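You operate a simulated robot arm through the tools that you are given. There is no shell and no other tool. Be economical: measure what you need, move in short steps, check, and stop when the job is done.

Carry out the task below with a simulated robot arm. There is one attempt and no reset: what you move stays moved.

Task
Pack the burner head in the open carton and fold both flaps shut.
Fine: the white foam block goes in beside it; nothing else.

Only the result counts: the job must be done as asked and must still hold three seconds after the hand-in. Knocking over, shifting, dropping, spilling or breaking anything else fails it. Flat cloth is picked up by pressing the open fingertips on it (5 to 10 N) and closing them slowly along it; thin cloth reads only 2 to 8 mm in the jaws.

Robot
A 7-joint arm with a two-finger parallel gripper on a trunk, on a base that drives. Base frame: it is fixed to the floor where the robot stands at the start and does not move with it; the origin is under the middle of the robot, x ahead of it, y to its left, z up. Lengths are in cm, angles in rad, forces in N, time in s.
With the tool pointing down near the work surface it reaches from about 26 to 58 cm from the robot's upright axis, wherever it stands. Its first joint turns from -2.897 to 2.897 rad. Places, roughly: blue carton flap [50, -10, 100]; green carton flap [50, -40, 100]; inside of the open carton [50, -30, 90]. Payload 3.4 kg.
The tool frame sits at the grasp point between the pads (the TCP): z along the fingers, y along the line on which they close. The tips reach 3 cm beyond it. Largest opening 9.4 cm; finger width 2.8, thickness 1; the body of the gripper, 5 by 9.6 cm, starts 5.5 cm behind the TCP.
Orientation is told as [roll, pitch, yaw] about the base's x, y, z axes, in that order, counted from this pose: with the fingers straight down and closing along the base's y, the tool's x points along the base's -x, its y along +y and its z along -z.

Tools
- The arm moves only by the tool step_arm. Its argument "rows" is a list of rows, each a list of 7 numbers: the shift along the base's x, y, z in cm, then the turn, a rotation vector about the base's x, y, z in rad, then the closure, from 0 (fully open) to 1 (shut). In form: [[dx, dy, dz, rx, ry, rz, gripper], ...]. A call has 1 to 8 rows; each row is the pose to reach, as a shift and turn from the pose commanded when the call began. Each row takes 0.2 s and may step no farther than 5 cm and 0.15 rad from the row before; otherwise, or with a gripper value out of range, the whole call is refused. Where a pose cannot be reached the arm comes as near as it can. A force on the tool above 90 N (or 10 N above the force at the start of the call, whichever is more), or a blocked arm, ends the call early, and 0.2 s more pass. The fingers move at their own pace (about 7.2 cm/s each) and stop on an object; they squeeze with about 29 N. The grip force told is the motor's: it shows also when the fingers shut on nothing. Time passes only in rows, and 0.2 s behind the last, so rows that repeat a pose let the fingers close. The reply holds the time, the measured pose of the TCP, the force on the tool along the base axes, the opening and the grip force, in the units named above and with some noise, with the torque about the TCP (base axes, N m) and any sound that the robot's microphone picked up.
- Cameras (640 x 400 px; columns grow to the right, rows downward): "scene" is now at [0.77, 11.74, 165.26]; the picture's right is [-0.42, -0.91, 0.00], its down [-0.70, 0.33, -0.63] and it looks along [0.57, -0.27, -0.78] (base axes); focal length 270 px, centre (320, 200). "wrist" rides on the gripper at [7.6, 1.4, -10.3] in the tool frame; the picture's right is [-0.18, 0.98, 0.00], its down [-0.75, -0.14, -0.64] and it looks along [-0.63, -0.12, 0.77] (tool axes); focal length 243 px, centre (320, 200). There is no depth. A picture from a camera that has moved, and an enlarged one, comes with that camera's place and axes in the base frame and with its lens.
- capture(camera): a new picture of that camera. No time passes.
- raise_lower(by): slides the trunk up (or, below 0, down) by that many cm; the arm and the scene camera ride with it, the base frame stays. It gives what a move gives, with no picture.
- roll_base(legs): drives the robot by 1 to 6 legs, each [ahead, left, turn to the left] in cm, cm and rad, along the robot's own axes; the way and the turn of a leg run together, so that a leg with both is an arc; at most 150 cm and 3.142 rad a leg. The arm and the cameras ride along, it lands a little off, and it stops where it bumps. It gives what a move gives.
- aim_head(pan, tilt): turns the head with the scene camera to pan (to the left, within 2.705 rad either way) and tilt (down, from -0.506 to 1.204), counted from straight ahead of the robot. It gives what a move gives.
- enlarge(camera, box): a new picture of the part [left, top, right, bottom] of that camera's present view, enlarged. No time passes.
- sign_off(): hands the job in; it is judged then, once.

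Work in short steps. Places have to be worked out from the pictures, the camera data and where the tool is seen: move nearer, look again, correct. Check each grasp and each placing, and mend what went wrong. You have 120 turns and 82 pictures in all, those below and enlarged ones among them. Open the gripper and draw the arm clear of the work before you hand the job in, unless the task says otherwise; then end with one line.

The tools are called by a JSON object that holds its "api" and its "payload". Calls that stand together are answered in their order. step_arm: Moves the arm, as the interface text tells. Its arguments: {"type":"object","properties":{"rows":{"type":"array"}},"required":["rows"]} The other tools are called the same way: raise_lower (by) slides the trunk up or down; roll_base (legs) drives the base; aim_head (pan, tilt) turns the head that bears the scene camera; capture (camera) takes a picture; enlarge (camera, box) takes an enlarged picture of a part of a camera's view; sign_off () hands the job in.

At the start:

```text
time_s: 0.0
position: [23.38, -15.93, 135.32]
ee_rot: [0.001, 0.001, -0.001]
contact_force: [-0.1, -0.9, 0.1]
wrist_torque: [0.0, 0.01, -0.01]
gripper_width: 9.39
grip_force: 0.0
trunk travel left (down, up): [-32.5, 6.1]
robot x, y, heading: [0.32, -0.1, -0.005]
head pan, tilt: [-0.438, 0.892]
```

scene: 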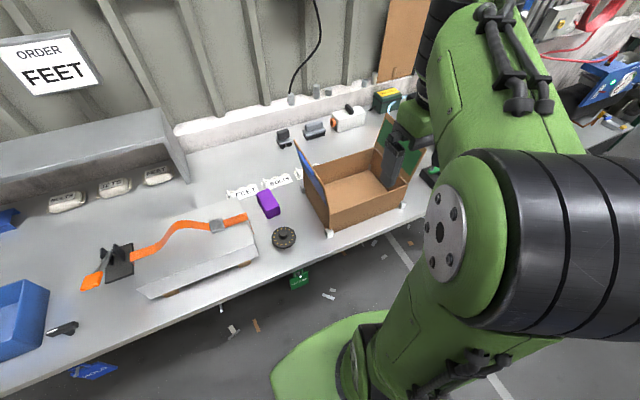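
wrist: 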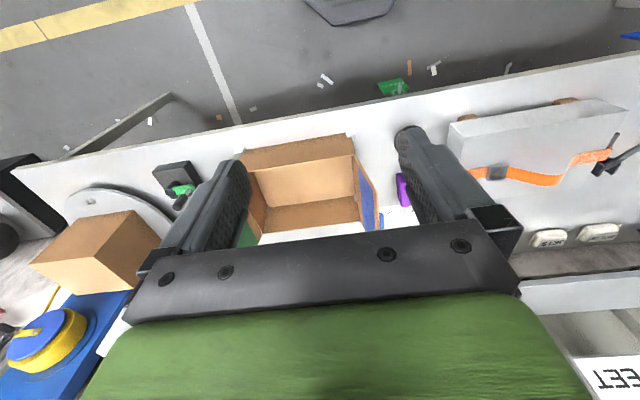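

The scene shows the carton, a round dark disc, a purple block and several labelled trays. I'll enlarge the relevant regions to identify the burner head and the white foam.

{"api": "enlarge", "payload": {"camera": "scene", "box": [200, 70, 440, 250]}}

{"api": "enlarge", "payload": {"camera": "scene", "box": [0, 150, 260, 350]}}

```text
2.22 times, centred on (320, 160) of scene
camera zoom: at [0.77, 11.74, 165.26], right [-0.42, -0.91, 0.0], down [-0.7, 0.33, -0.63], along [0.57, -0.27, -0.78], focal length 600 px, centre (320, 289)
```

zoom: 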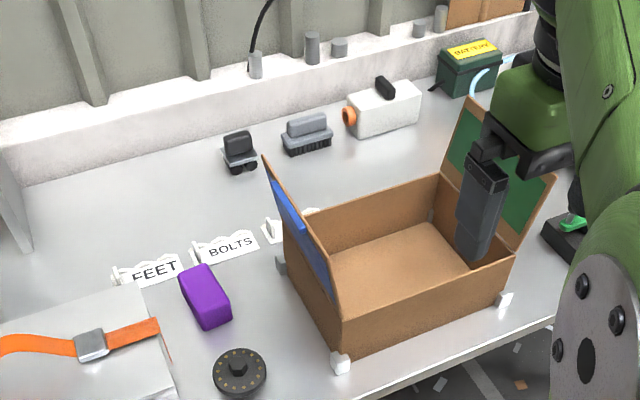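

```text
2.00 times, centred on (130, 250) of scene
camera zoom: at [0.77, 11.74, 165.26], right [-0.42, -0.91, 0.0], down [-0.7, 0.33, -0.63], along [0.57, -0.27, -0.78], focal length 540 px, centre (700, 100)
```

zoom: 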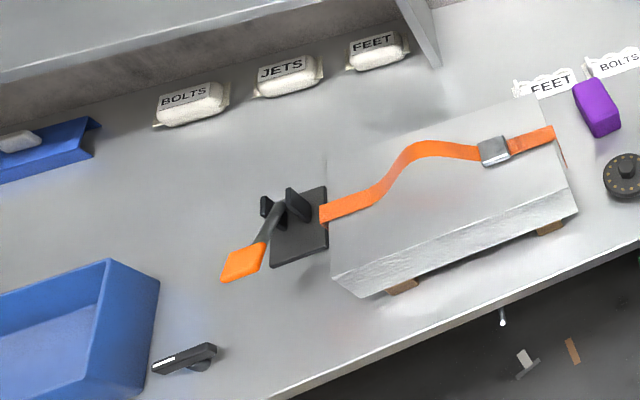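

The burner head appears to be the dark disc; a white foam block isn't obvious yet. I'll look around left.

{"api": "aim_head", "payload": {"pan": 0.5, "tilt": 0.8}}

{"api": "capture", "payload": {"camera": "scene"}}

{"api": "aim_head", "payload": {"pan": -1.2, "tilt": 0.8}}

{"api": "capture", "payload": {"camera": "scene"}}

```text
time_s: 1.2
position: [23.34, -15.77, 135.33]
ee_rot: [0.0, 0.0, 0.0]
contact_force: [-0.5, -0.9, 0.3]
wrist_torque: [-0.02, -0.01, 0.01]
gripper_width: 9.41
grip_force: 0.0
trunk travel left (down, up): [-32.5, 6.1]
robot x, y, heading: [0.35, -0.1, -0.0]
head pan, tilt: [0.499, 0.799]
```

```text
77 pictures are left
camera scene: at [0.97, 18.82, 165.98], right [0.48, -0.88, 0.0], down [-0.63, -0.34, -0.7], along [0.61, 0.33, -0.72], focal length 270 px, centre (320, 200)
```

scene: 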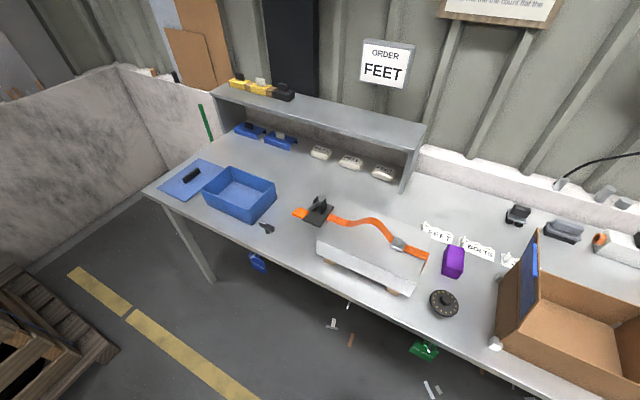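

```text
time_s: 3.0
position: [23.34, -15.84, 135.3]
ee_rot: [0.002, -0.001, 0.001]
contact_force: [0.2, 1.3, 0.1]
wrist_torque: [0.01, 0.01, -0.04]
gripper_width: 9.38
grip_force: 0.2
trunk travel left (down, up): [-32.5, 6.1]
robot x, y, heading: [-0.42, 0.15, -0.001]
head pan, tilt: [-1.201, 0.799]
```

```text
76 pictures are left
camera scene: at [-3.19, 7.44, 165.98], right [-0.93, -0.36, 0.0], down [-0.26, 0.67, -0.7], along [0.25, -0.65, -0.72], focal length 270 px, centre (320, 200)
```

scene: 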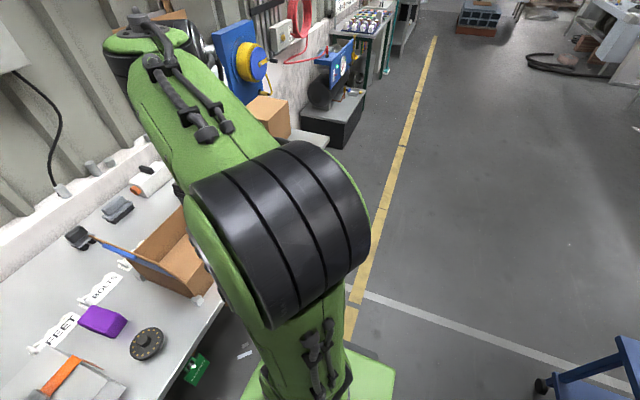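

There is a poster on the wall worth reading; I aim the head there.

{"api": "aim_head", "payload": {"pan": -0.05, "tilt": 0.1}}

{"api": "capture", "payload": {"camera": "scene"}}

```text
time_s: 4.3
position: [23.44, -15.9, 135.33]
ee_rot: [0.0, 0.001, 0.001]
contact_force: [0.1, -0.9, -0.5]
wrist_torque: [0.03, -0.05, 0.0]
gripper_width: 9.4
grip_force: 0.1
trunk travel left (down, up): [-32.5, 6.1]
robot x, y, heading: [0.15, -0.01, -0.001]
head pan, tilt: [-0.051, 0.099]
```

```text
75 pictures are left
camera scene: at [3.08, 14.49, 172.28], right [-0.05, -1.0, 0.0], down [-0.1, 0.01, -0.99], along [0.99, -0.05, -0.1], focal length 270 px, centre (320, 200)
```

scene: 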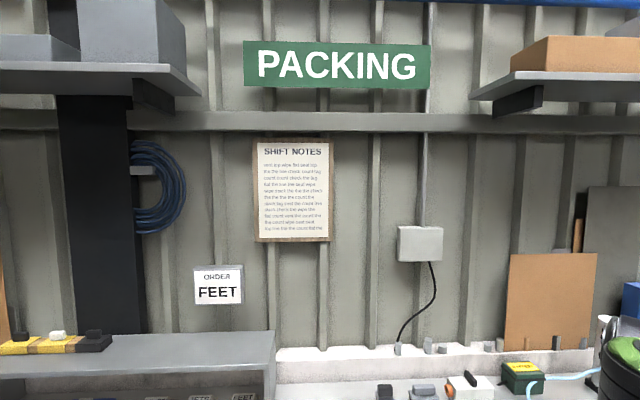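

The notes are filler. On top of the left shelf there is something white; I'll tilt to see the bench's left and zoom in.

{"api": "aim_head", "payload": {"pan": 0.45, "tilt": 0.6}}

{"api": "enlarge", "payload": {"camera": "scene", "box": [120, 100, 320, 225]}}

{"api": "enlarge", "payload": {"camera": "scene", "box": [280, 200, 600, 400]}}

```text
time_s: 5.2
position: [23.46, -15.86, 135.36]
ee_rot: [-0.001, 0.001, 0.0]
contact_force: [-0.3, 0.1, 0.0]
wrist_torque: [0.0, -0.04, -0.01]
gripper_width: 9.4
grip_force: 0.1
trunk travel left (down, up): [-32.5, 6.1]
robot x, y, heading: [-0.41, 0.05, 0.004]
head pan, tilt: [0.45, 0.6]
```

```text
3.20 times, centred on (220, 162) of scene
camera zoom: at [1.85, 18.8, 167.68], right [0.43, -0.9, 0.0], down [-0.51, -0.25, -0.83], along [0.74, 0.36, -0.56], focal length 864 px, centre (640, 320)
```

zoom: 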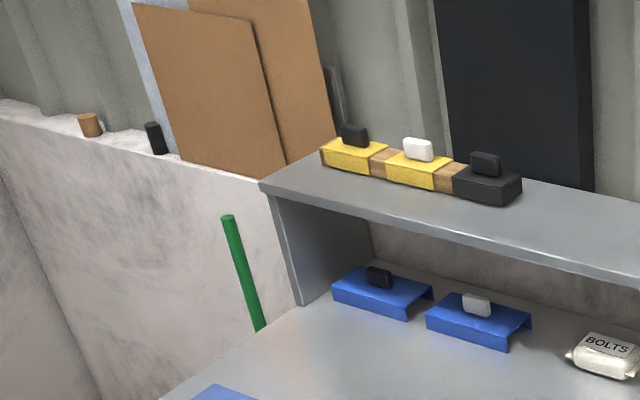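

```text
2.00 times, centred on (440, 300) of scene
camera zoom: at [1.85, 18.8, 167.68], right [0.43, -0.9, 0.0], down [-0.51, -0.25, -0.83], along [0.74, 0.36, -0.56], focal length 540 px, centre (80, 0)
```

zoom: 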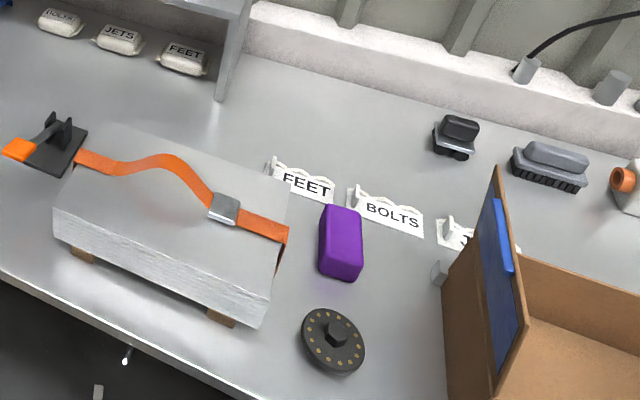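

No white foam block is visible yet; the arm hides the right part of the bench. I'll swing the tool left to clear the view.

{"api": "step_arm", "payload": {"rows": [[0, 5, 0, 0, 0, 0, 0], [0, 10, 0, 0, 0, 0, 0], [0, 15, 0, 0, 0, 0, 0], [0, 20, 0, 0, 0, 0, 0], [2, 25, 0, 0, 0, 0, 0], [4, 30, 0, 0, 0, 0, 0], [5, 35, 0, 0, 0, 0, 0], [6, 40, 0, 0, 0, 0, 0]]}}

{"api": "aim_head", "payload": {"pan": -0.75, "tilt": 0.75}}

{"api": "capture", "payload": {"camera": "scene"}}

{"api": "capture", "payload": {"camera": "wrist"}}

```text
refused: row 5 steps farther than a row can; nothing moved
```

```text
time_s: 6.7
position: [23.34, -15.87, 135.36]
ee_rot: [0.0, 0.002, 0.0]
contact_force: [-0.6, 0.1, 0.0]
wrist_torque: [0.03, 0.03, 0.01]
gripper_width: 9.38
grip_force: 0.0
trunk travel left (down, up): [-32.5, 6.1]
robot x, y, heading: [0.04, -0.41, -0.001]
head pan, tilt: [-0.75, 0.75]
```

```text
72 pictures are left
camera scene: at [-0.05, 9.32, 166.38], right [-0.68, -0.73, 0.0], down [-0.5, 0.46, -0.73], along [0.54, -0.5, -0.68], focal length 270 px, centre (320, 200)
```

scene: 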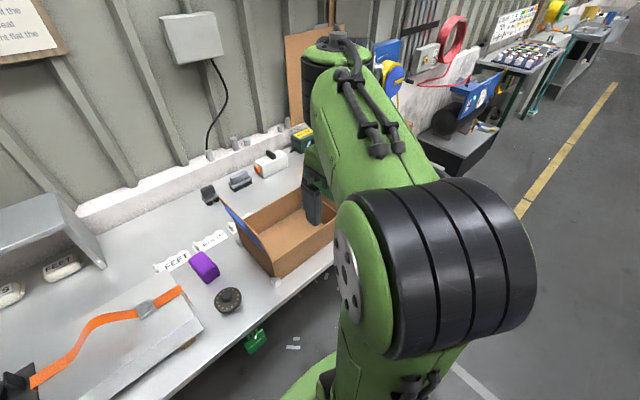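

```text
71 pictures are left
camera wrist: at [15.77, -14.49, 145.51], right [0.18, 0.98, 0.0], down [0.75, -0.14, 0.64], along [0.63, -0.12, -0.77], focal length 243 px, centre (320, 200)
```

wrist: 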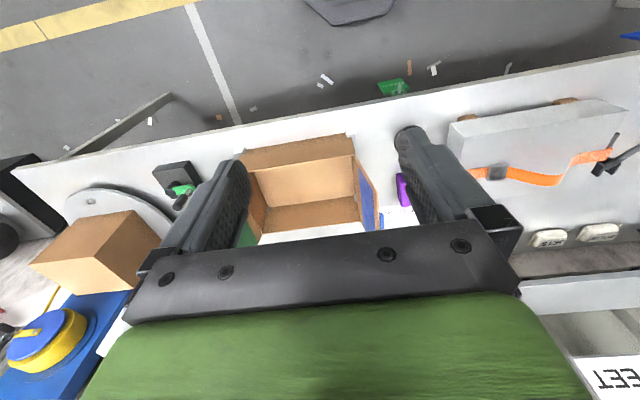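

Step too long in my rows; retry with ≤5 cm steps.

{"api": "step_arm", "payload": {"rows": [[0, 5, 0, 0, 0, 0, 0], [0, 10, 0, 0, 0, 0, 0], [0, 15, 0, 0, 0, 0, 0], [0, 20, 0, 0, 0, 0, 0], [2, 24, 0, 0, 0, 0, 0], [4, 28, 0, 0, 0, 0, 0], [6, 32, 0, 0, 0, 0, 0], [8, 36, 0, 0, 0, 0, 0]]}}

{"api": "capture", "payload": {"camera": "scene"}}

{"api": "capture", "payload": {"camera": "wrist"}}

```text
time_s: 8.4
position: [31.67, 20.45, 135.3]
ee_rot: [-0.001, 0.002, 0.003]
contact_force: [-0.1, -0.2, -0.1]
wrist_torque: [-0.04, 0.03, -0.01]
gripper_width: 9.39
grip_force: 0.1
trunk travel left (down, up): [-32.5, 6.1]
robot x, y, heading: [0.09, 0.4, -0.002]
head pan, tilt: [-0.75, 0.75]
```

```text
70 pictures are left
camera scene: at [0.11, 9.58, 166.36], right [-0.68, -0.73, 0.0], down [-0.5, 0.46, -0.73], along [0.53, -0.5, -0.68], focal length 270 px, centre (320, 200)
```

scene: 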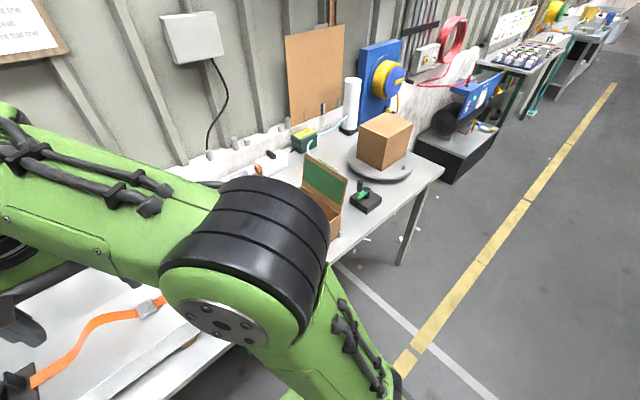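

```text
69 pictures are left
camera wrist: at [24.12, 21.72, 145.53], right [0.18, 0.98, 0.0], down [0.75, -0.14, 0.64], along [0.63, -0.12, -0.77], focal length 243 px, centre (320, 200)
```

wrist: 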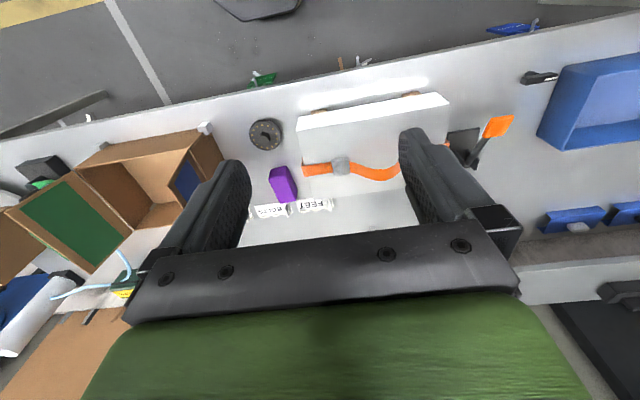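

I now see the right end (turntable with closed box, tape dispenser, wrap roll) but no loose foam. I'll zoom on the strapped block and the label area.

{"api": "enlarge", "payload": {"camera": "wrist", "box": [240, 80, 460, 220]}}

{"api": "enlarge", "payload": {"camera": "scene", "box": [270, 60, 450, 220]}}

```text
2.86 times, centred on (350, 150) of wrist
camera zoom: at [24.12, 21.72, 145.53], right [0.18, 0.98, 0.0], down [0.75, -0.14, 0.64], along [0.63, -0.12, -0.77], focal length 693 px, centre (234, 343)
```

zoom: 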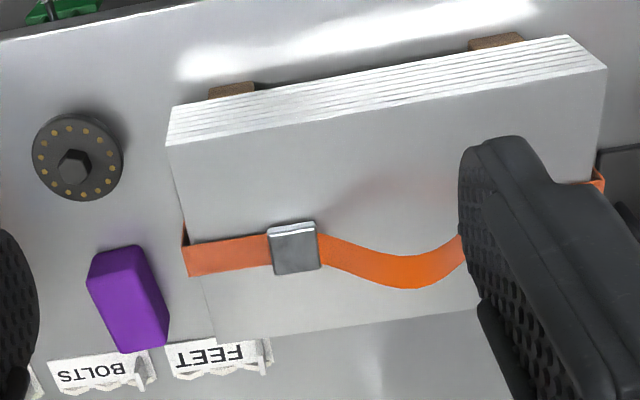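

```text
2.50 times, centred on (360, 140) of scene
camera zoom: at [0.11, 9.58, 166.36], right [-0.68, -0.73, 0.0], down [-0.5, 0.46, -0.73], along [0.53, -0.5, -0.68], focal length 675 px, centre (220, 350)
```

zoom: 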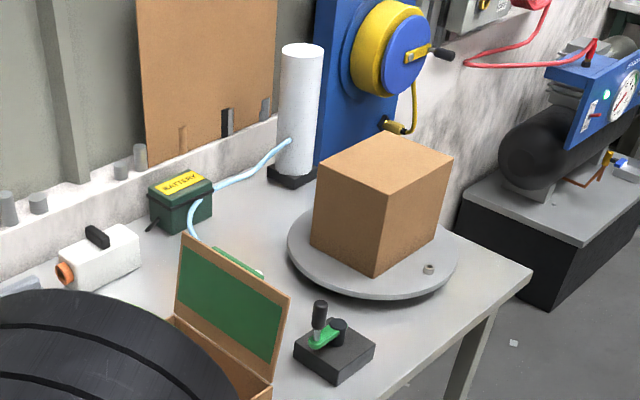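

The strapped item is a stack of sheets, not foam. I'll look behind the robot (there was a blue cart) and into the blue bin.

{"api": "aim_head", "payload": {"pan": -2.2, "tilt": 0.6}}

{"api": "capture", "payload": {"camera": "scene"}}

{"api": "aim_head", "payload": {"pan": 1.8, "tilt": 0.6}}

{"api": "capture", "payload": {"camera": "scene"}}

{"api": "aim_head", "payload": {"pan": 0.75, "tilt": 0.8}}

{"api": "capture", "payload": {"camera": "scene"}}

```text
time_s: 10.0
position: [31.53, 20.0, 135.38]
ee_rot: [0.0, -0.001, 0.0]
contact_force: [-0.5, 0.7, 1.0]
wrist_torque: [0.02, -0.01, 0.02]
gripper_width: 9.41
grip_force: 0.0
trunk travel left (down, up): [-32.5, 6.1]
robot x, y, heading: [-0.15, -0.02, -0.005]
head pan, tilt: [-2.201, 0.6]
```

```text
66 pictures are left
camera scene: at [-11.31, 7.82, 167.67], right [-0.81, 0.59, 0.0], down [0.33, 0.46, -0.83], along [-0.49, -0.67, -0.56], focal length 270 px, centre (320, 200)
```

scene: 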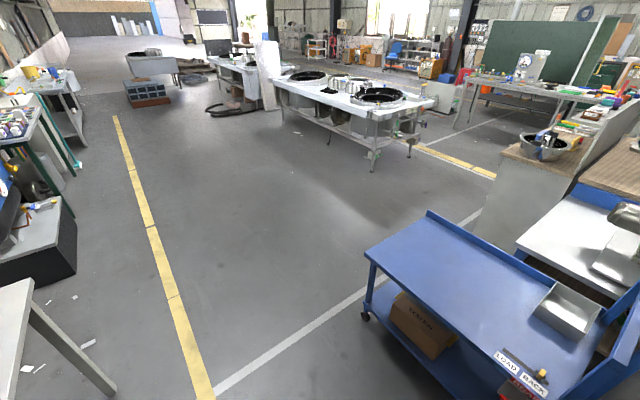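

```text
time_s: 13.3
position: [31.57, 20.11, 135.32]
ee_rot: [-0.001, 0.001, 0.001]
contact_force: [0.0, 0.0, -0.3]
wrist_torque: [0.0, -0.01, 0.01]
gripper_width: 9.38
grip_force: 0.0
trunk travel left (down, up): [-32.5, 6.1]
robot x, y, heading: [0.2, 0.06, -0.001]
head pan, tilt: [1.799, 0.6]
```

```text
65 pictures are left
camera scene: at [-8.11, 23.58, 167.67], right [0.97, 0.23, 0.0], down [0.13, -0.55, -0.83], along [-0.19, 0.8, -0.56], focal length 270 px, centre (320, 200)
```

scene: 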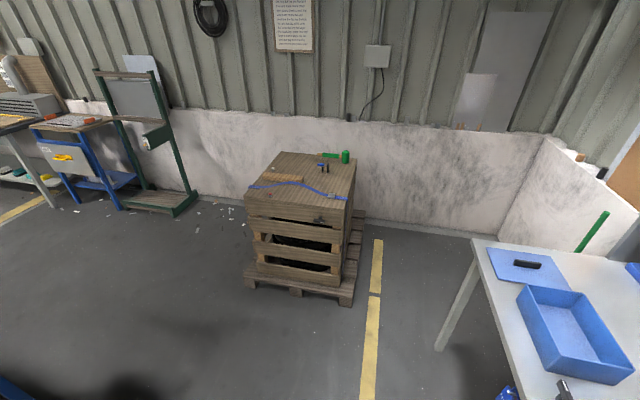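

```text
time_s: 14.6
position: [31.63, 19.99, 135.28]
ee_rot: [0.001, 0.0, 0.0]
contact_force: [0.0, 0.5, -0.1]
wrist_torque: [-0.02, 0.01, 0.03]
gripper_width: 9.42
grip_force: 0.0
trunk travel left (down, up): [-32.5, 6.1]
robot x, y, heading: [-0.19, -0.19, -0.001]
head pan, tilt: [0.75, 0.799]
```

```text
64 pictures are left
camera scene: at [-0.22, 20.48, 165.98], right [0.68, -0.73, 0.0], down [-0.52, -0.49, -0.7], along [0.51, 0.48, -0.72], focal length 270 px, centre (320, 200)
```

scene: 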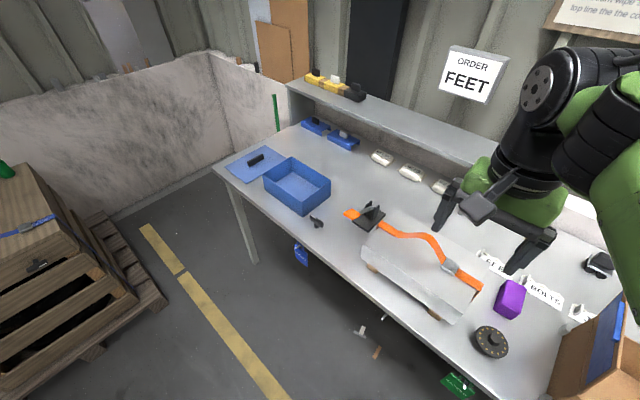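

No white foam seen anywhere behind. I now look at the carton and its surroundings with the arm out of the way.

{"api": "aim_head", "payload": {"pan": -0.4, "tilt": 0.9}}

{"api": "capture", "payload": {"camera": "scene"}}

```text
time_s: 16.0
position: [31.47, 20.05, 135.37]
ee_rot: [0.0, -0.001, 0.0]
contact_force: [-0.6, 0.5, 0.1]
wrist_torque: [-0.02, -0.01, 0.01]
gripper_width: 9.37
grip_force: 0.1
trunk travel left (down, up): [-32.5, 6.1]
robot x, y, heading: [0.13, -0.11, -0.002]
head pan, tilt: [-0.4, 0.901]
```

```text
63 pictures are left
camera scene: at [0.85, 12.04, 165.19], right [-0.39, -0.92, 0.0], down [-0.72, 0.3, -0.62], along [0.57, -0.24, -0.78], focal length 270 px, centre (320, 200)
```

scene: 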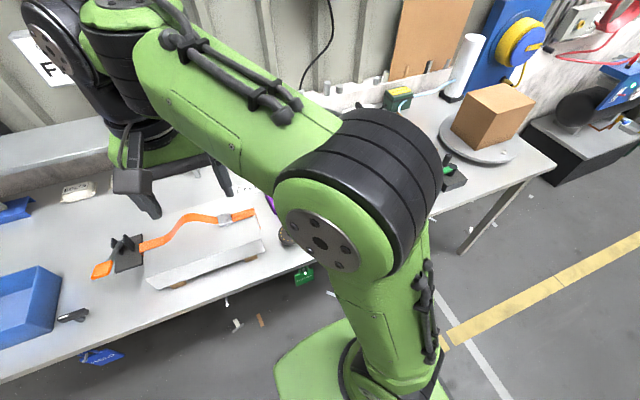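

The elbow blocks the carton; I'll swing the tool to the far right instead.

{"api": "step_arm", "payload": {"rows": [[-2, -4, 0, 0, 0, 0, 0], [-4, -8, 0, 0, 0, 0, 0], [-4, -13, 0, 0, 0, 0, 0], [-4, -18, 0, 0, 0, 0, 0], [-4, -23, 0, 0, 0, 0, 0], [-4, -28, 0, 0, 0, 0, 0], [-4, -33, 0, 0, 0, 0, 0], [-4, -38, 0, 0, 0, 0, 0]]}}

{"api": "step_arm", "payload": {"rows": [[0, -5, 0, 0, 0, 0, 0], [0, -10, 0, 0, 0, 0, 0], [0, -15, 0, 0, 0, 0, 0], [0, -20, 0, 0, 0, 0, 0], [0, -25, 0, 0, 0, 0, 0], [0, -30, 0, 0, 0, 0, 0], [-3, -34, 0, 0, 0, 0, 0], [-6, -38, 0, 0, 0, 0, 0]]}}

{"api": "capture", "payload": {"camera": "scene"}}

{"api": "capture", "payload": {"camera": "wrist"}}

```text
time_s: 17.8
position: [27.48, -18.34, 135.34]
ee_rot: [0.0, 0.001, 0.001]
contact_force: [0.6, 0.3, 0.4]
wrist_torque: [0.02, -0.01, -0.02]
gripper_width: 9.39
grip_force: 0.1
trunk travel left (down, up): [-32.5, 6.1]
robot x, y, heading: [-0.01, 0.36, 0.001]
head pan, tilt: [-0.4, 0.901]
```

```text
time_s: 19.6
position: [19.95, -46.85, 130.15]
ee_rot: [0.005, -0.002, 0.0]
contact_force: [0.9, -1.1, -0.5]
wrist_torque: [0.04, -0.03, -0.01]
gripper_width: 9.42
grip_force: 0.1
out of reach, approached as far as the arm can: row 5, 6, 7, 8
trunk travel left (down, up): [-32.5, 6.1]
robot x, y, heading: [-0.39, -0.13, 0.001]
head pan, tilt: [-0.4, 0.901]
```

```text
62 pictures are left
camera scene: at [0.61, 11.48, 165.23], right [-0.39, -0.92, 0.0], down [-0.72, 0.31, -0.62], along [0.57, -0.24, -0.78], focal length 270 px, centre (320, 200)
```

scene: 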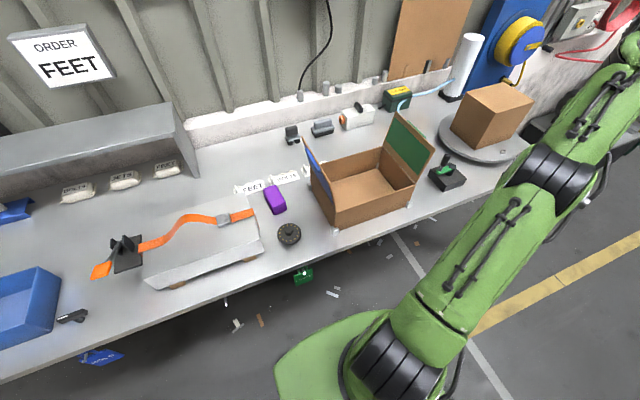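

```text
61 pictures are left
camera wrist: at [12.43, -45.48, 140.36], right [0.18, 0.98, 0.0], down [0.75, -0.14, 0.64], along [0.63, -0.12, -0.77], focal length 243 px, centre (320, 200)
```

wrist: 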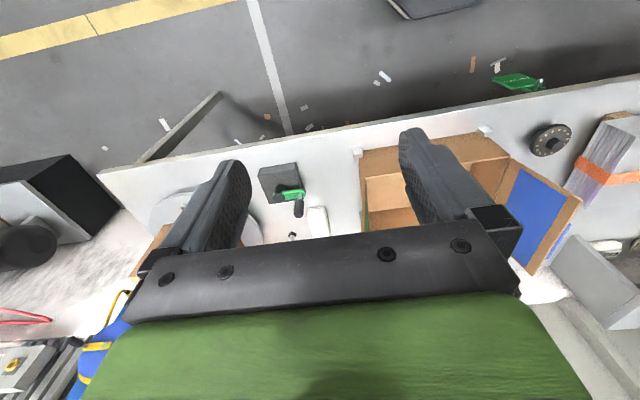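

A white block shows beside the green flap, previously hidden behind it. Zooming in.

{"api": "enlarge", "payload": {"camera": "wrist", "box": [230, 130, 450, 250]}}

{"api": "enlarge", "payload": {"camera": "scene", "box": [220, 80, 480, 250]}}

```text
2.91 times, centred on (340, 190) of wrist
camera zoom: at [12.43, -45.48, 140.36], right [0.18, 0.98, 0.0], down [0.75, -0.14, 0.64], along [0.63, -0.12, -0.77], focal length 706 px, centre (262, 229)
```

zoom: 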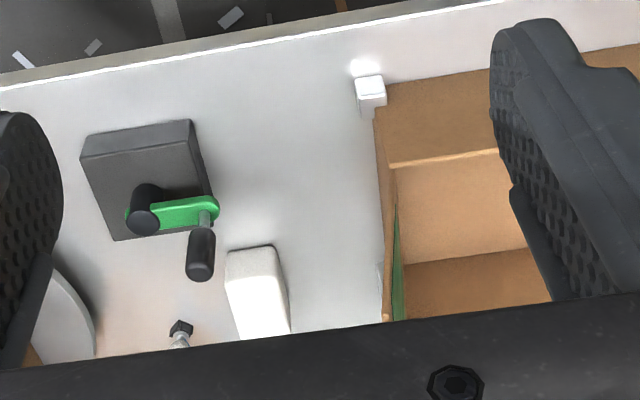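

```text
2.35 times, centred on (350, 165) of scene
camera zoom: at [0.61, 11.48, 165.23], right [-0.39, -0.92, 0.0], down [-0.72, 0.31, -0.62], along [0.57, -0.24, -0.78], focal length 635 px, centre (249, 282)
```

zoom: 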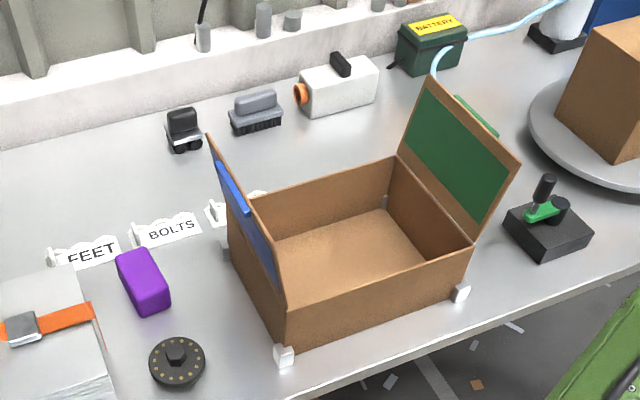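

Found: the white foam block lies behind the green flap around [60,-54]; burner head ≈[47.5,2.5], its top z≈88. I'll bring the arm back to centre and drive right ~27 cm, so everything is in reach.

{"api": "step_arm", "payload": {"rows": [[2, 4, 1, 0, 0, 0, 0], [4, 8, 2, 0, 0, 0, 0], [6, 12, 3, 0, 0, 0, 0], [8, 16, 4, 0, 0, 0, 0], [8, 21, 4, 0, 0, 0, 0], [8, 26, 4, 0, 0, 0, 0], [8, 31, 4, 0, 0, 0, 0], [8, 36, 4, 0, 0, 0, 0]]}}

{"api": "roll_base", "payload": {"legs": [[0, -27, 0]]}}

{"api": "roll_base", "payload": {"legs": [[8, 0, 0]]}}

{"api": "capture", "payload": {"camera": "wrist"}}

```text
time_s: 21.4
position: [28.45, -10.14, 134.41]
ee_rot: [-0.002, -0.001, -0.002]
contact_force: [0.6, 0.6, -0.2]
wrist_torque: [-0.03, 0.02, -0.04]
gripper_width: 9.41
grip_force: 0.0
trunk travel left (down, up): [-32.5, 6.1]
robot x, y, heading: [-0.06, -0.06, 0.007]
head pan, tilt: [-0.4, 0.901]
```

```text
time_s: 23.3
position: [28.46, -38.34, 134.33]
ee_rot: [0.001, 0.001, -0.004]
contact_force: [-0.2, -0.3, -0.6]
wrist_torque: [-0.01, 0.02, 0.0]
gripper_width: 9.43
grip_force: 0.0
trunk travel left (down, up): [-32.5, 6.1]
robot x, y, heading: [0.22, -27.72, -0.006]
head pan, tilt: [-0.4, 0.901]
```

```text
time_s: 24.4
position: [36.52, -38.24, 134.31]
ee_rot: [0.0, 0.002, -0.003]
contact_force: [0.3, 0.2, -0.4]
wrist_torque: [-0.01, 0.03, 0.01]
gripper_width: 9.41
grip_force: 0.0
trunk travel left (down, up): [-32.5, 6.1]
robot x, y, heading: [7.82, -27.72, -0.002]
head pan, tilt: [-0.4, 0.901]
```

```text
58 pictures are left
camera wrist: at [28.98, -36.82, 144.58], right [0.19, 0.98, 0.0], down [0.75, -0.14, 0.64], along [0.63, -0.12, -0.77], focal length 243 px, centre (320, 200)
```

wrist: 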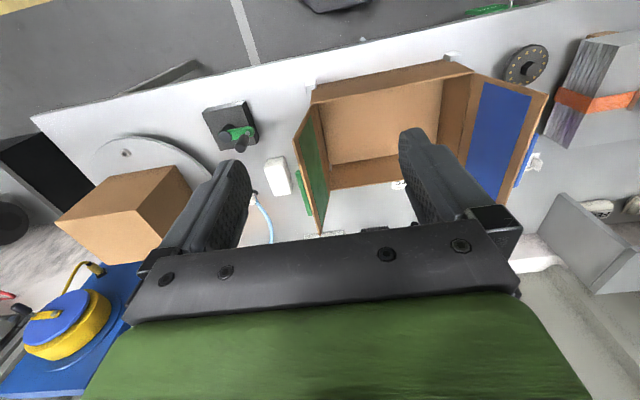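

Now at robot (7.8,-27.7), burner is within reach. I move the tool over the burner at safe height.

{"api": "step_arm", "payload": {"rows": [[1, 4.8, 0, 0, 0, 0, 0], [2, 9.6, 0, 0, 0, 0, 0], [3, 14.4, 0, 0, 0, 0, 0], [4, 19.2, 0, 0, 0, 0, 0], [5, 24, 0, 0, 0, 0, 0], [6, 28.8, 0, 0, 0, 0, 0], [7, 33.6, 0, 0, 0, 0, 0], [8, 38.4, 0, 0, 0, 0, 0]]}}

{"api": "step_arm", "payload": {"rows": [[2, 2, -3, 0, 0, 0, 0], [3, 2.3, -7, 0, 0, 0, 0], [3, 2.3, -11, 0, 0, 0, 0], [3, 2.3, -15, 0, 0, 0, 0], [3, 2.3, -19, 0, 0, 0, 0], [3, 2.3, -23, 0, 0, 0, 0]]}}

{"api": "capture", "payload": {"camera": "wrist"}}

```text
time_s: 26.2
position: [44.59, 0.77, 133.91]
ee_rot: [-0.003, 0.001, -0.006]
contact_force: [0.0, 1.1, -0.5]
wrist_torque: [-0.04, -0.01, 0.03]
gripper_width: 9.39
grip_force: 0.2
trunk travel left (down, up): [-32.5, 6.1]
robot x, y, heading: [7.96, -27.23, 0.001]
head pan, tilt: [-0.4, 0.901]
```

```text
time_s: 27.6
position: [47.72, 2.28, 111.49]
ee_rot: [0.0, -0.001, -0.003]
contact_force: [1.4, 0.0, 0.0]
wrist_torque: [-0.02, 0.0, -0.03]
gripper_width: 9.39
grip_force: 0.0
trunk travel left (down, up): [-32.5, 6.1]
robot x, y, heading: [8.07, -27.8, -0.0]
head pan, tilt: [-0.4, 0.901]
```

```text
57 pictures are left
camera wrist: at [40.15, 3.7, 121.81], right [0.19, 0.98, 0.0], down [0.75, -0.14, 0.64], along [0.63, -0.12, -0.77], focal length 243 px, centre (320, 200)
```

wrist: 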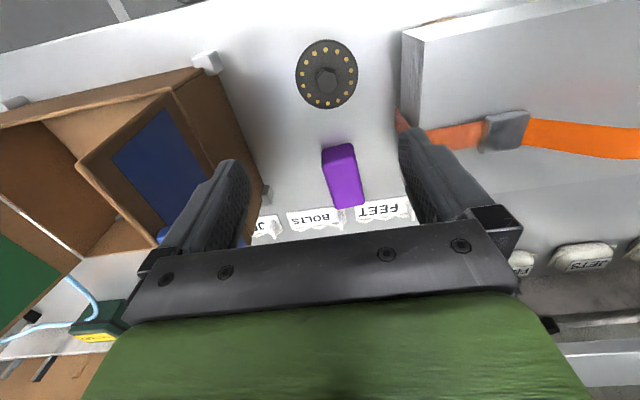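

Hub ≈[48.4,3.0], disc ⌀≈7.9 cm, hub ≈2.9 cm. I align and descend closer, then re-look.

{"api": "step_arm", "payload": {"rows": [[0.7, 0.7, -4, 0, 0, 0, 0], [0.7, 0.7, -8, 0, 0, 0, 0], [0.7, 0.7, -12, 0, 0, 0, 0], [0.7, 0.7, -14, 0, 0, 0, 0]]}}

{"api": "capture", "payload": {"camera": "wrist"}}

```text
time_s: 28.6
position: [47.94, 3.24, 97.28]
ee_rot: [-0.001, 0.0, -0.004]
contact_force: [-0.8, 0.1, 0.3]
wrist_torque: [-0.03, 0.01, -0.02]
gripper_width: 9.4
grip_force: 0.0
trunk travel left (down, up): [-32.5, 6.1]
robot x, y, heading: [7.89, -27.98, -0.001]
head pan, tilt: [-0.4, 0.901]
```

```text
56 pictures are left
camera wrist: at [40.38, 4.67, 107.5], right [0.19, 0.98, 0.0], down [0.75, -0.14, 0.64], along [0.63, -0.12, -0.77], focal length 243 px, centre (320, 200)
```

wrist: 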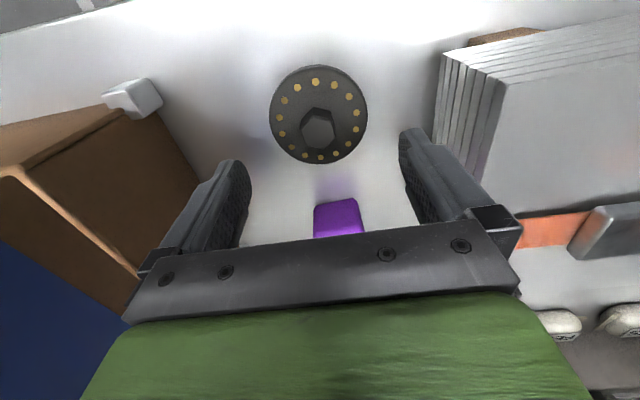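

Hub at ≈[47.9,3.1,90]; centred in y. I'll grasp by the rim (7.9 < 9.4), descending carefully with the fingers either side.

{"api": "step_arm", "payload": {"rows": [[0, -0.1, -3, 0, 0, 0, 0], [0, -0.1, -5.5, 0, 0, 0, 0], [0, -0.1, -6.5, 0, 0, 0, 0]]}}

{"api": "capture", "payload": {"camera": "wrist"}}

```text
time_s: 29.4
position: [48.09, 2.95, 90.65]
ee_rot: [0.002, -0.001, -0.005]
contact_force: [-0.9, -0.1, 0.1]
wrist_torque: [0.0, -0.02, 0.06]
gripper_width: 9.4
grip_force: 0.0
trunk travel left (down, up): [-32.5, 6.1]
robot x, y, heading: [8.02, -27.93, -0.003]
head pan, tilt: [-0.4, 0.901]
```

```text
55 pictures are left
camera wrist: at [40.5, 4.5, 100.89], right [0.19, 0.98, 0.0], down [0.75, -0.14, 0.64], along [0.63, -0.12, -0.77], focal length 243 px, centre (320, 200)
```

wrist: 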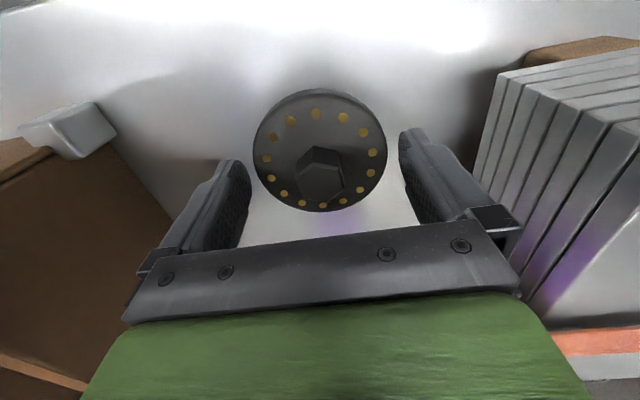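

Well centred. Continue down in small steps, watching force.

{"api": "step_arm", "payload": {"rows": [[0, 0, -0.6, 0, 0, 0, 0], [0, 0, -1.2, 0, 0, 0, 0], [0, 0, -1.2, 0, 0, 0, 0]]}}

{"api": "capture", "payload": {"camera": "wrist"}}

```text
time_s: 30.2
position: [48.12, 2.99, 89.49]
ee_rot: [0.002, 0.001, -0.002]
contact_force: [1.2, 0.0, 0.3]
wrist_torque: [-0.02, -0.02, -0.02]
gripper_width: 9.44
grip_force: 0.1
trunk travel left (down, up): [-32.5, 6.1]
robot x, y, heading: [8.02, -27.78, -0.002]
head pan, tilt: [-0.4, 0.901]
```

```text
54 pictures are left
camera wrist: at [40.48, 4.45, 99.71], right [0.19, 0.98, 0.0], down [0.75, -0.14, 0.64], along [0.63, -0.12, -0.77], focal length 243 px, centre (320, 200)
```

wrist: 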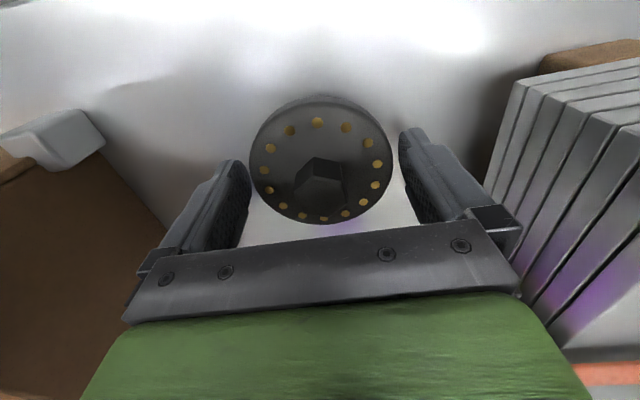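

Disc top ≈88; tips at ~86.5. One more half centimetre, then close.

{"api": "step_arm", "payload": {"rows": [[0, 0, -0.5, 0, 0, 0, 0], [0, 0, -0.5, 0, 0, 0, 0.2], [0, 0, -0.5, 0, 0, 0, 0.4], [0, 0, -0.5, 0, 0, 0, 0.7], [0, 0, -0.5, 0, 0, 0, 1], [0, 0, -0.5, 0, 0, 0, 1]]}}

```text
time_s: 31.6
position: [48.06, 3.02, 89.11]
ee_rot: [0.001, 0.0, -0.004]
contact_force: [0.8, 1.6, 0.1]
wrist_torque: [-0.04, -0.01, -0.03]
gripper_width: 7.84
grip_force: 29.0
trunk travel left (down, up): [-32.5, 6.1]
robot x, y, heading: [8.03, -28.12, -0.002]
head pan, tilt: [-0.4, 0.901]
```

Gripped at 7.84 cm. Lift straight up.

{"api": "step_arm", "payload": {"rows": [[0, 0, 1, 0, 0, 0, 1], [0, 0, 4, 0, 0, 0, 1], [0, 0, 8, 0, 0, 0, 1], [0, 0, 13, 0, 0, 0, 1], [0, 0, 18, 0, 0, 0, 1], [0, 0, 23, 0, 0, 0, 1], [0, 0, 28, 0, 0, 0, 1], [0, 0, 33, 0, 0, 0, 1]]}}

{"api": "capture", "payload": {"camera": "wrist"}}

{"api": "capture", "payload": {"camera": "scene"}}

```text
time_s: 33.4
position: [48.19, 2.94, 122.32]
ee_rot: [-0.001, 0.001, -0.003]
contact_force: [0.5, -0.3, -4.5]
wrist_torque: [0.03, 0.04, 0.01]
gripper_width: 7.8
grip_force: 29.0
trunk travel left (down, up): [-32.5, 6.1]
robot x, y, heading: [8.01, -27.93, -0.009]
head pan, tilt: [-0.4, 0.901]
```

```text
53 pictures are left
camera wrist: at [40.58, 4.34, 132.67], right [0.19, 0.98, 0.0], down [0.75, -0.14, 0.64], along [0.63, -0.12, -0.77], focal length 243 px, centre (320, 200)
```

wrist: 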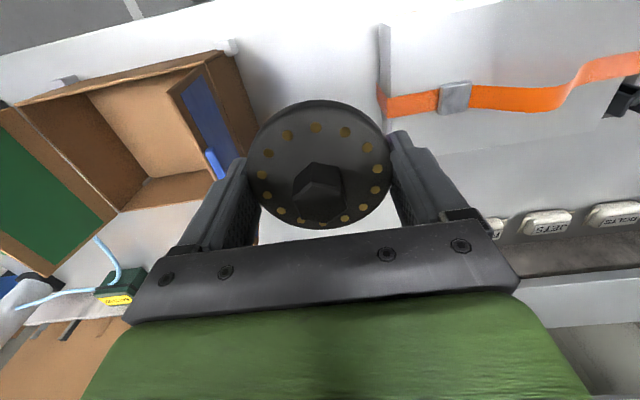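

```text
52 pictures are left
camera scene: at [8.84, -15.85, 165.19], right [-0.39, -0.92, 0.0], down [-0.72, 0.31, -0.62], along [0.57, -0.24, -0.78], focal length 270 px, centre (320, 200)
```

scene: 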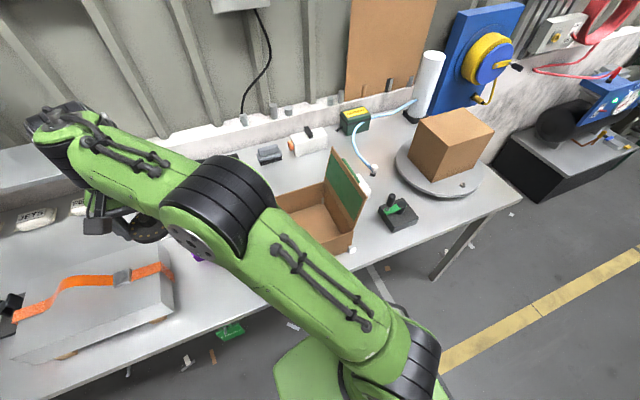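

Held firmly (≈4.5 N weight). Now traverse to above the carton and look.

{"api": "step_arm", "payload": {"rows": [[1, -4.4, 2, 0, 0, 0, 1], [2, -8.8, 3, 0, 0, 0, 1], [3, -13.2, 3, 0, 0, 0, 1], [4, -17.6, 3, 0, 0, 0, 1], [5, -22, 3, 0, 0, 0, 1]]}}

{"api": "capture", "payload": {"camera": "wrist"}}

{"api": "capture", "payload": {"camera": "scene"}}

```text
time_s: 34.6
position: [53.38, -18.93, 125.15]
ee_rot: [0.002, -0.001, -0.005]
contact_force: [1.0, -0.6, -3.8]
wrist_torque: [0.06, 0.02, 0.01]
gripper_width: 7.79
grip_force: 29.1
trunk travel left (down, up): [-32.5, 6.1]
robot x, y, heading: [8.08, -27.91, -0.005]
head pan, tilt: [-0.4, 0.901]
```

```text
51 pictures are left
camera wrist: at [45.85, -17.52, 135.36], right [0.19, 0.98, 0.0], down [0.75, -0.14, 0.64], along [0.63, -0.12, -0.77], focal length 243 px, centre (320, 200)
```

wrist: 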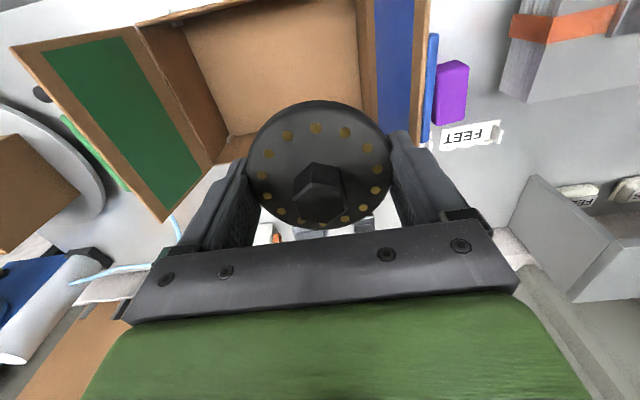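

```text
50 pictures are left
camera scene: at [8.98, -16.02, 165.2], right [-0.39, -0.92, 0.0], down [-0.72, 0.31, -0.62], along [0.57, -0.24, -0.78], focal length 270 px, centre (320, 200)
```

scene: 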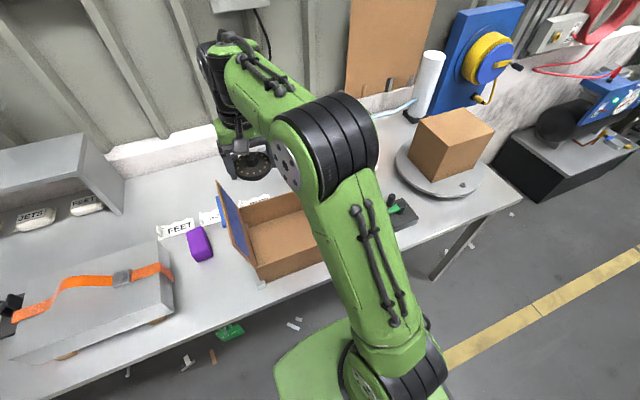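

Inside of the carton spans about x 44–63, y −40…−12.5. I'll lower the burner at [53.4,−20.5].

{"api": "step_arm", "payload": {"rows": [[0, -1.6, -4, 0, 0, 0, 1], [0, -1.6, -8, 0, 0, 0, 1], [0, -1.6, -12, 0, 0, 0, 1], [0, -1.6, -16, 0, 0, 0, 1], [0, -1.6, -20, 0, 0, 0, 1], [0, -1.6, -24, 0, 0, 0, 1]]}}

{"api": "capture", "payload": {"camera": "wrist"}}

{"api": "capture", "payload": {"camera": "scene"}}

```text
time_s: 36.0
position: [53.17, -20.36, 101.08]
ee_rot: [0.0, 0.002, -0.003]
contact_force: [-1.2, -0.4, -5.0]
wrist_torque: [-0.01, 0.05, -0.01]
gripper_width: 7.8
grip_force: 29.1
trunk travel left (down, up): [-32.5, 6.1]
robot x, y, heading: [8.38, -28.08, -0.004]
head pan, tilt: [-0.4, 0.901]
```

```text
49 pictures are left
camera wrist: at [45.68, -18.94, 111.29], right [0.19, 0.98, 0.0], down [0.75, -0.14, 0.64], along [0.63, -0.12, -0.77], focal length 243 px, centre (320, 200)
```

wrist: 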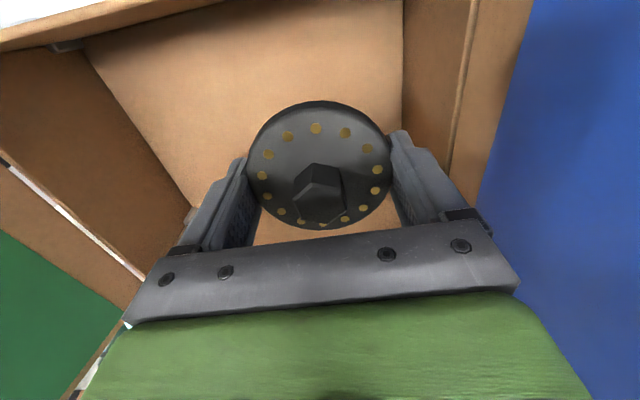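

```text
48 pictures are left
camera scene: at [9.04, -15.84, 165.18], right [-0.39, -0.92, 0.0], down [-0.72, 0.31, -0.62], along [0.57, -0.24, -0.78], focal length 270 px, centre (320, 200)
```

scene: 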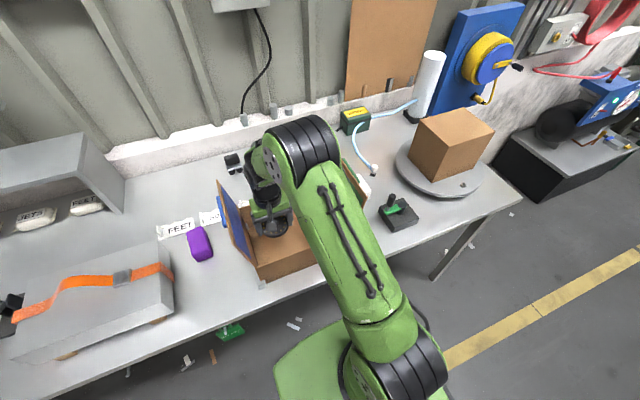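

Clear on all sides. Continue down, ending in small steps to sense the floor.

{"api": "step_arm", "payload": {"rows": [[0, 0, -4, 0, 0, 0, 1], [0, 0, -8, 0, 0, 0, 1], [0, 0, -9.5, 0, 0, 0, 1], [0, 0, -10.2, 0, 0, 0, 1], [0, 0, -10.7, 0, 0, 0, 1]]}}

```text
time_s: 37.2
position: [53.18, -20.63, 90.69]
ee_rot: [0.0, 0.0, -0.003]
contact_force: [0.3, 0.5, -4.0]
wrist_torque: [0.0, -0.03, 0.0]
gripper_width: 7.77
grip_force: 29.3
trunk travel left (down, up): [-32.5, 6.1]
robot x, y, heading: [7.98, -27.54, -0.005]
head pan, tilt: [-0.4, 0.901]
```

Not yet touching; a few smaller steps.

{"api": "step_arm", "payload": {"rows": [[0, 0, -0.4, 0, 0, 0, 1], [0, 0, -0.8, 0, 0, 0, 1], [0, 0, -1.1, 0, 0, 0, 1]]}}

```text
time_s: 38.0
position: [53.21, -20.55, 89.66]
ee_rot: [0.0, -0.005, -0.004]
contact_force: [-2.3, -1.1, 21.6]
wrist_torque: [-0.21, 0.49, 0.01]
gripper_width: 7.8
grip_force: 28.7
trunk travel left (down, up): [-32.5, 6.1]
robot x, y, heading: [7.87, -28.01, -0.003]
head pan, tilt: [-0.4, 0.901]
```

Contact with the floor (21.6 N up). Ease up slightly, open, then withdraw.

{"api": "step_arm", "payload": {"rows": [[0, 0, 0.3, 0, 0, 0, 1], [0, 0, 0.3, 0, 0, 0, 0.5], [0, 0, 0.3, 0, 0, 0, 0], [0, 0, 0.3, 0, 0, 0, 0], [0, 0, 2, 0, 0, 0, 0], [0, 0, 6, 0, 0, 0, 0], [0, 0, 11, 0, 0, 0, 0]]}}

{"api": "capture", "payload": {"camera": "wrist"}}

```text
time_s: 39.6
position: [53.02, -20.81, 100.35]
ee_rot: [0.0, -0.001, -0.002]
contact_force: [-0.5, -0.1, 0.4]
wrist_torque: [0.0, 0.0, -0.04]
gripper_width: 9.36
grip_force: 0.1
trunk travel left (down, up): [-32.5, 6.1]
robot x, y, heading: [7.92, -27.75, -0.003]
head pan, tilt: [-0.4, 0.901]
```

```text
47 pictures are left
camera wrist: at [45.33, -19.36, 110.57], right [0.19, 0.98, 0.0], down [0.75, -0.14, 0.64], along [0.63, -0.12, -0.77], focal length 243 px, centre (320, 200)
```

wrist: 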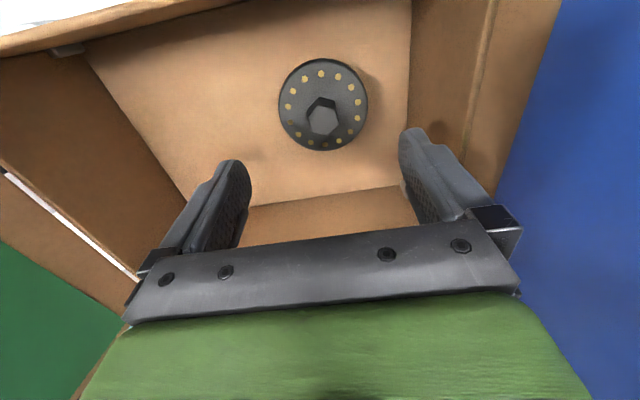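

Burner sits flat in the carton. Raise, then drive right toward the foam.

{"api": "step_arm", "payload": {"rows": [[0, 0, 5, 0, 0, 0, 0], [0, 0, 10, 0, 0, 0, 0], [0, 0, 15, 0, 0, 0, 0], [0, 0, 20, 0, 0, 0, 0], [0, 0, 25, 0, 0, 0, 0], [0, 0, 30, 0, 0, 0, 0]]}}

{"api": "roll_base", "payload": {"legs": [[0, -20, 0]]}}

{"api": "roll_base", "payload": {"legs": [[5, 0, 0]]}}

{"api": "capture", "payload": {"camera": "wrist"}}

```text
time_s: 41.0
position: [53.15, -20.31, 130.69]
ee_rot: [0.0, 0.0, -0.005]
contact_force: [0.2, 0.6, -0.3]
wrist_torque: [-0.03, 0.03, 0.0]
gripper_width: 9.42
grip_force: 0.1
trunk travel left (down, up): [-32.5, 6.1]
robot x, y, heading: [7.79, -28.03, -0.004]
head pan, tilt: [-0.4, 0.901]
```

```text
time_s: 42.6
position: [53.12, -40.61, 130.68]
ee_rot: [0.001, 0.001, -0.001]
contact_force: [-1.2, -0.7, 0.4]
wrist_torque: [0.02, 0.0, 0.0]
gripper_width: 9.41
grip_force: 0.1
trunk travel left (down, up): [-32.5, 6.1]
robot x, y, heading: [7.72, -48.16, -0.003]
head pan, tilt: [-0.4, 0.901]
```

```text
time_s: 43.5
position: [58.17, -40.49, 130.53]
ee_rot: [0.0, 0.002, -0.001]
contact_force: [-0.5, 0.2, -0.1]
wrist_torque: [0.03, 0.09, 0.04]
gripper_width: 9.4
grip_force: 0.2
trunk travel left (down, up): [-32.5, 6.1]
robot x, y, heading: [12.57, -48.0, -0.002]
head pan, tilt: [-0.4, 0.901]
```

```text
46 pictures are left
camera wrist: at [50.6, -39.08, 140.81], right [0.19, 0.98, 0.0], down [0.75, -0.14, 0.64], along [0.63, -0.12, -0.77], focal length 243 px, centre (320, 200)
```

wrist: 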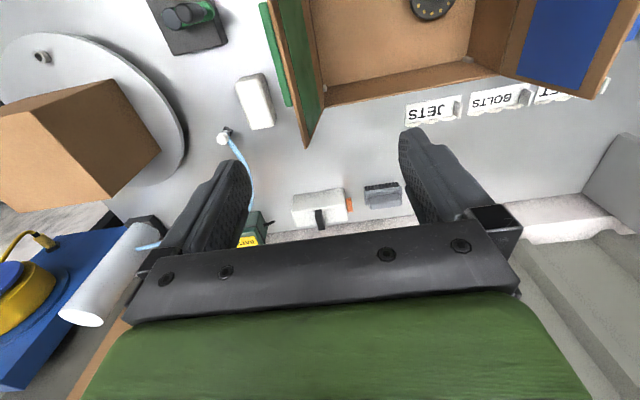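

Foam block: centre ≈[64.9,−55.8], ~10.5 long along x, ~5 wide. I move above it and descend partway.

{"api": "step_arm", "payload": {"rows": [[1.5, -4, 0, 0, 0, 0, 0], [3, -8, 0, 0, 0, 0, 0], [4.5, -12, 0, 0, 0, 0, 0], [6, -15.4, -1, 0, 0, 0, 0], [6, -15.4, -6, 0, 0, 0, 0], [6, -15.4, -11, 0, 0, 0, 0], [6, -15.4, -16, 0, 0, 0, 0], [6, -15.4, -20, 0, 0, 0, 0]]}}

{"api": "capture", "payload": {"camera": "wrist"}}

```text
time_s: 45.3
position: [64.25, -55.9, 110.3]
ee_rot: [0.0, 0.001, -0.001]
contact_force: [-0.4, 0.3, -0.3]
wrist_torque: [-0.01, 0.0, 0.0]
gripper_width: 9.39
grip_force: 0.0
trunk travel left (down, up): [-32.5, 6.1]
robot x, y, heading: [13.08, -48.02, -0.001]
head pan, tilt: [-0.4, 0.901]
```

```text
45 pictures are left
camera wrist: at [56.73, -54.49, 120.66], right [0.18, 0.98, 0.0], down [0.75, -0.14, 0.64], along [0.63, -0.12, -0.77], focal length 243 px, centre (320, 200)
```

wrist: 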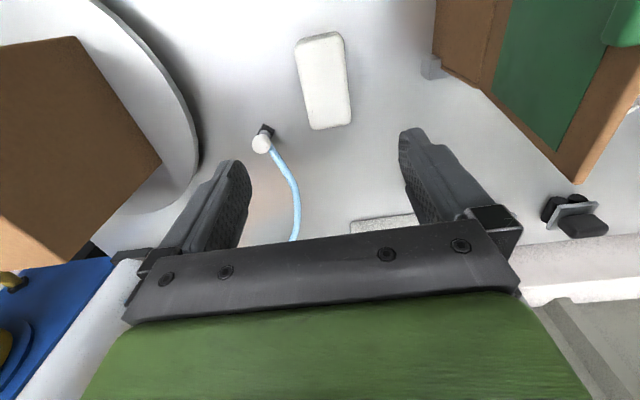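

Foam centre ≈[64.9,−55.5]; aligned. Descend to just above the table.

{"api": "step_arm", "payload": {"rows": [[0.4, 0.3, -5, 0, 0, 0, 0], [0.4, 0.3, -10, 0, 0, 0, 0], [0.4, 0.3, -15, 0, 0, 0, 0], [0.4, 0.3, -18.5, 0, 0, 0, 0], [0.4, 0.3, -20, 0, 0, 0, 0]]}}

{"api": "capture", "payload": {"camera": "wrist"}}

```text
refused: row 1 steps farther than a row can; nothing moved
```

```text
44 pictures are left
camera wrist: at [56.73, -54.49, 120.66], right [0.18, 0.98, 0.0], down [0.75, -0.14, 0.64], along [0.63, -0.12, -0.77], focal length 243 px, centre (320, 200)
```

wrist: 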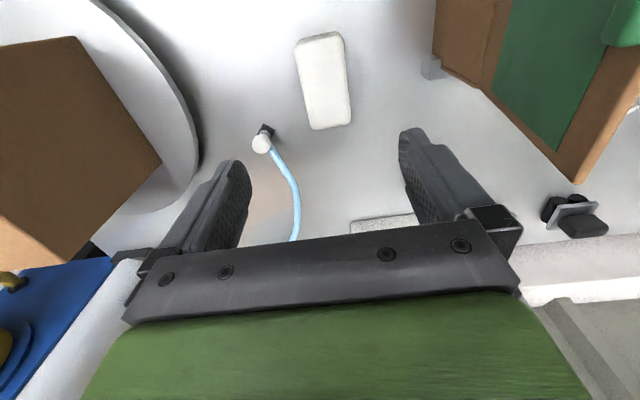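

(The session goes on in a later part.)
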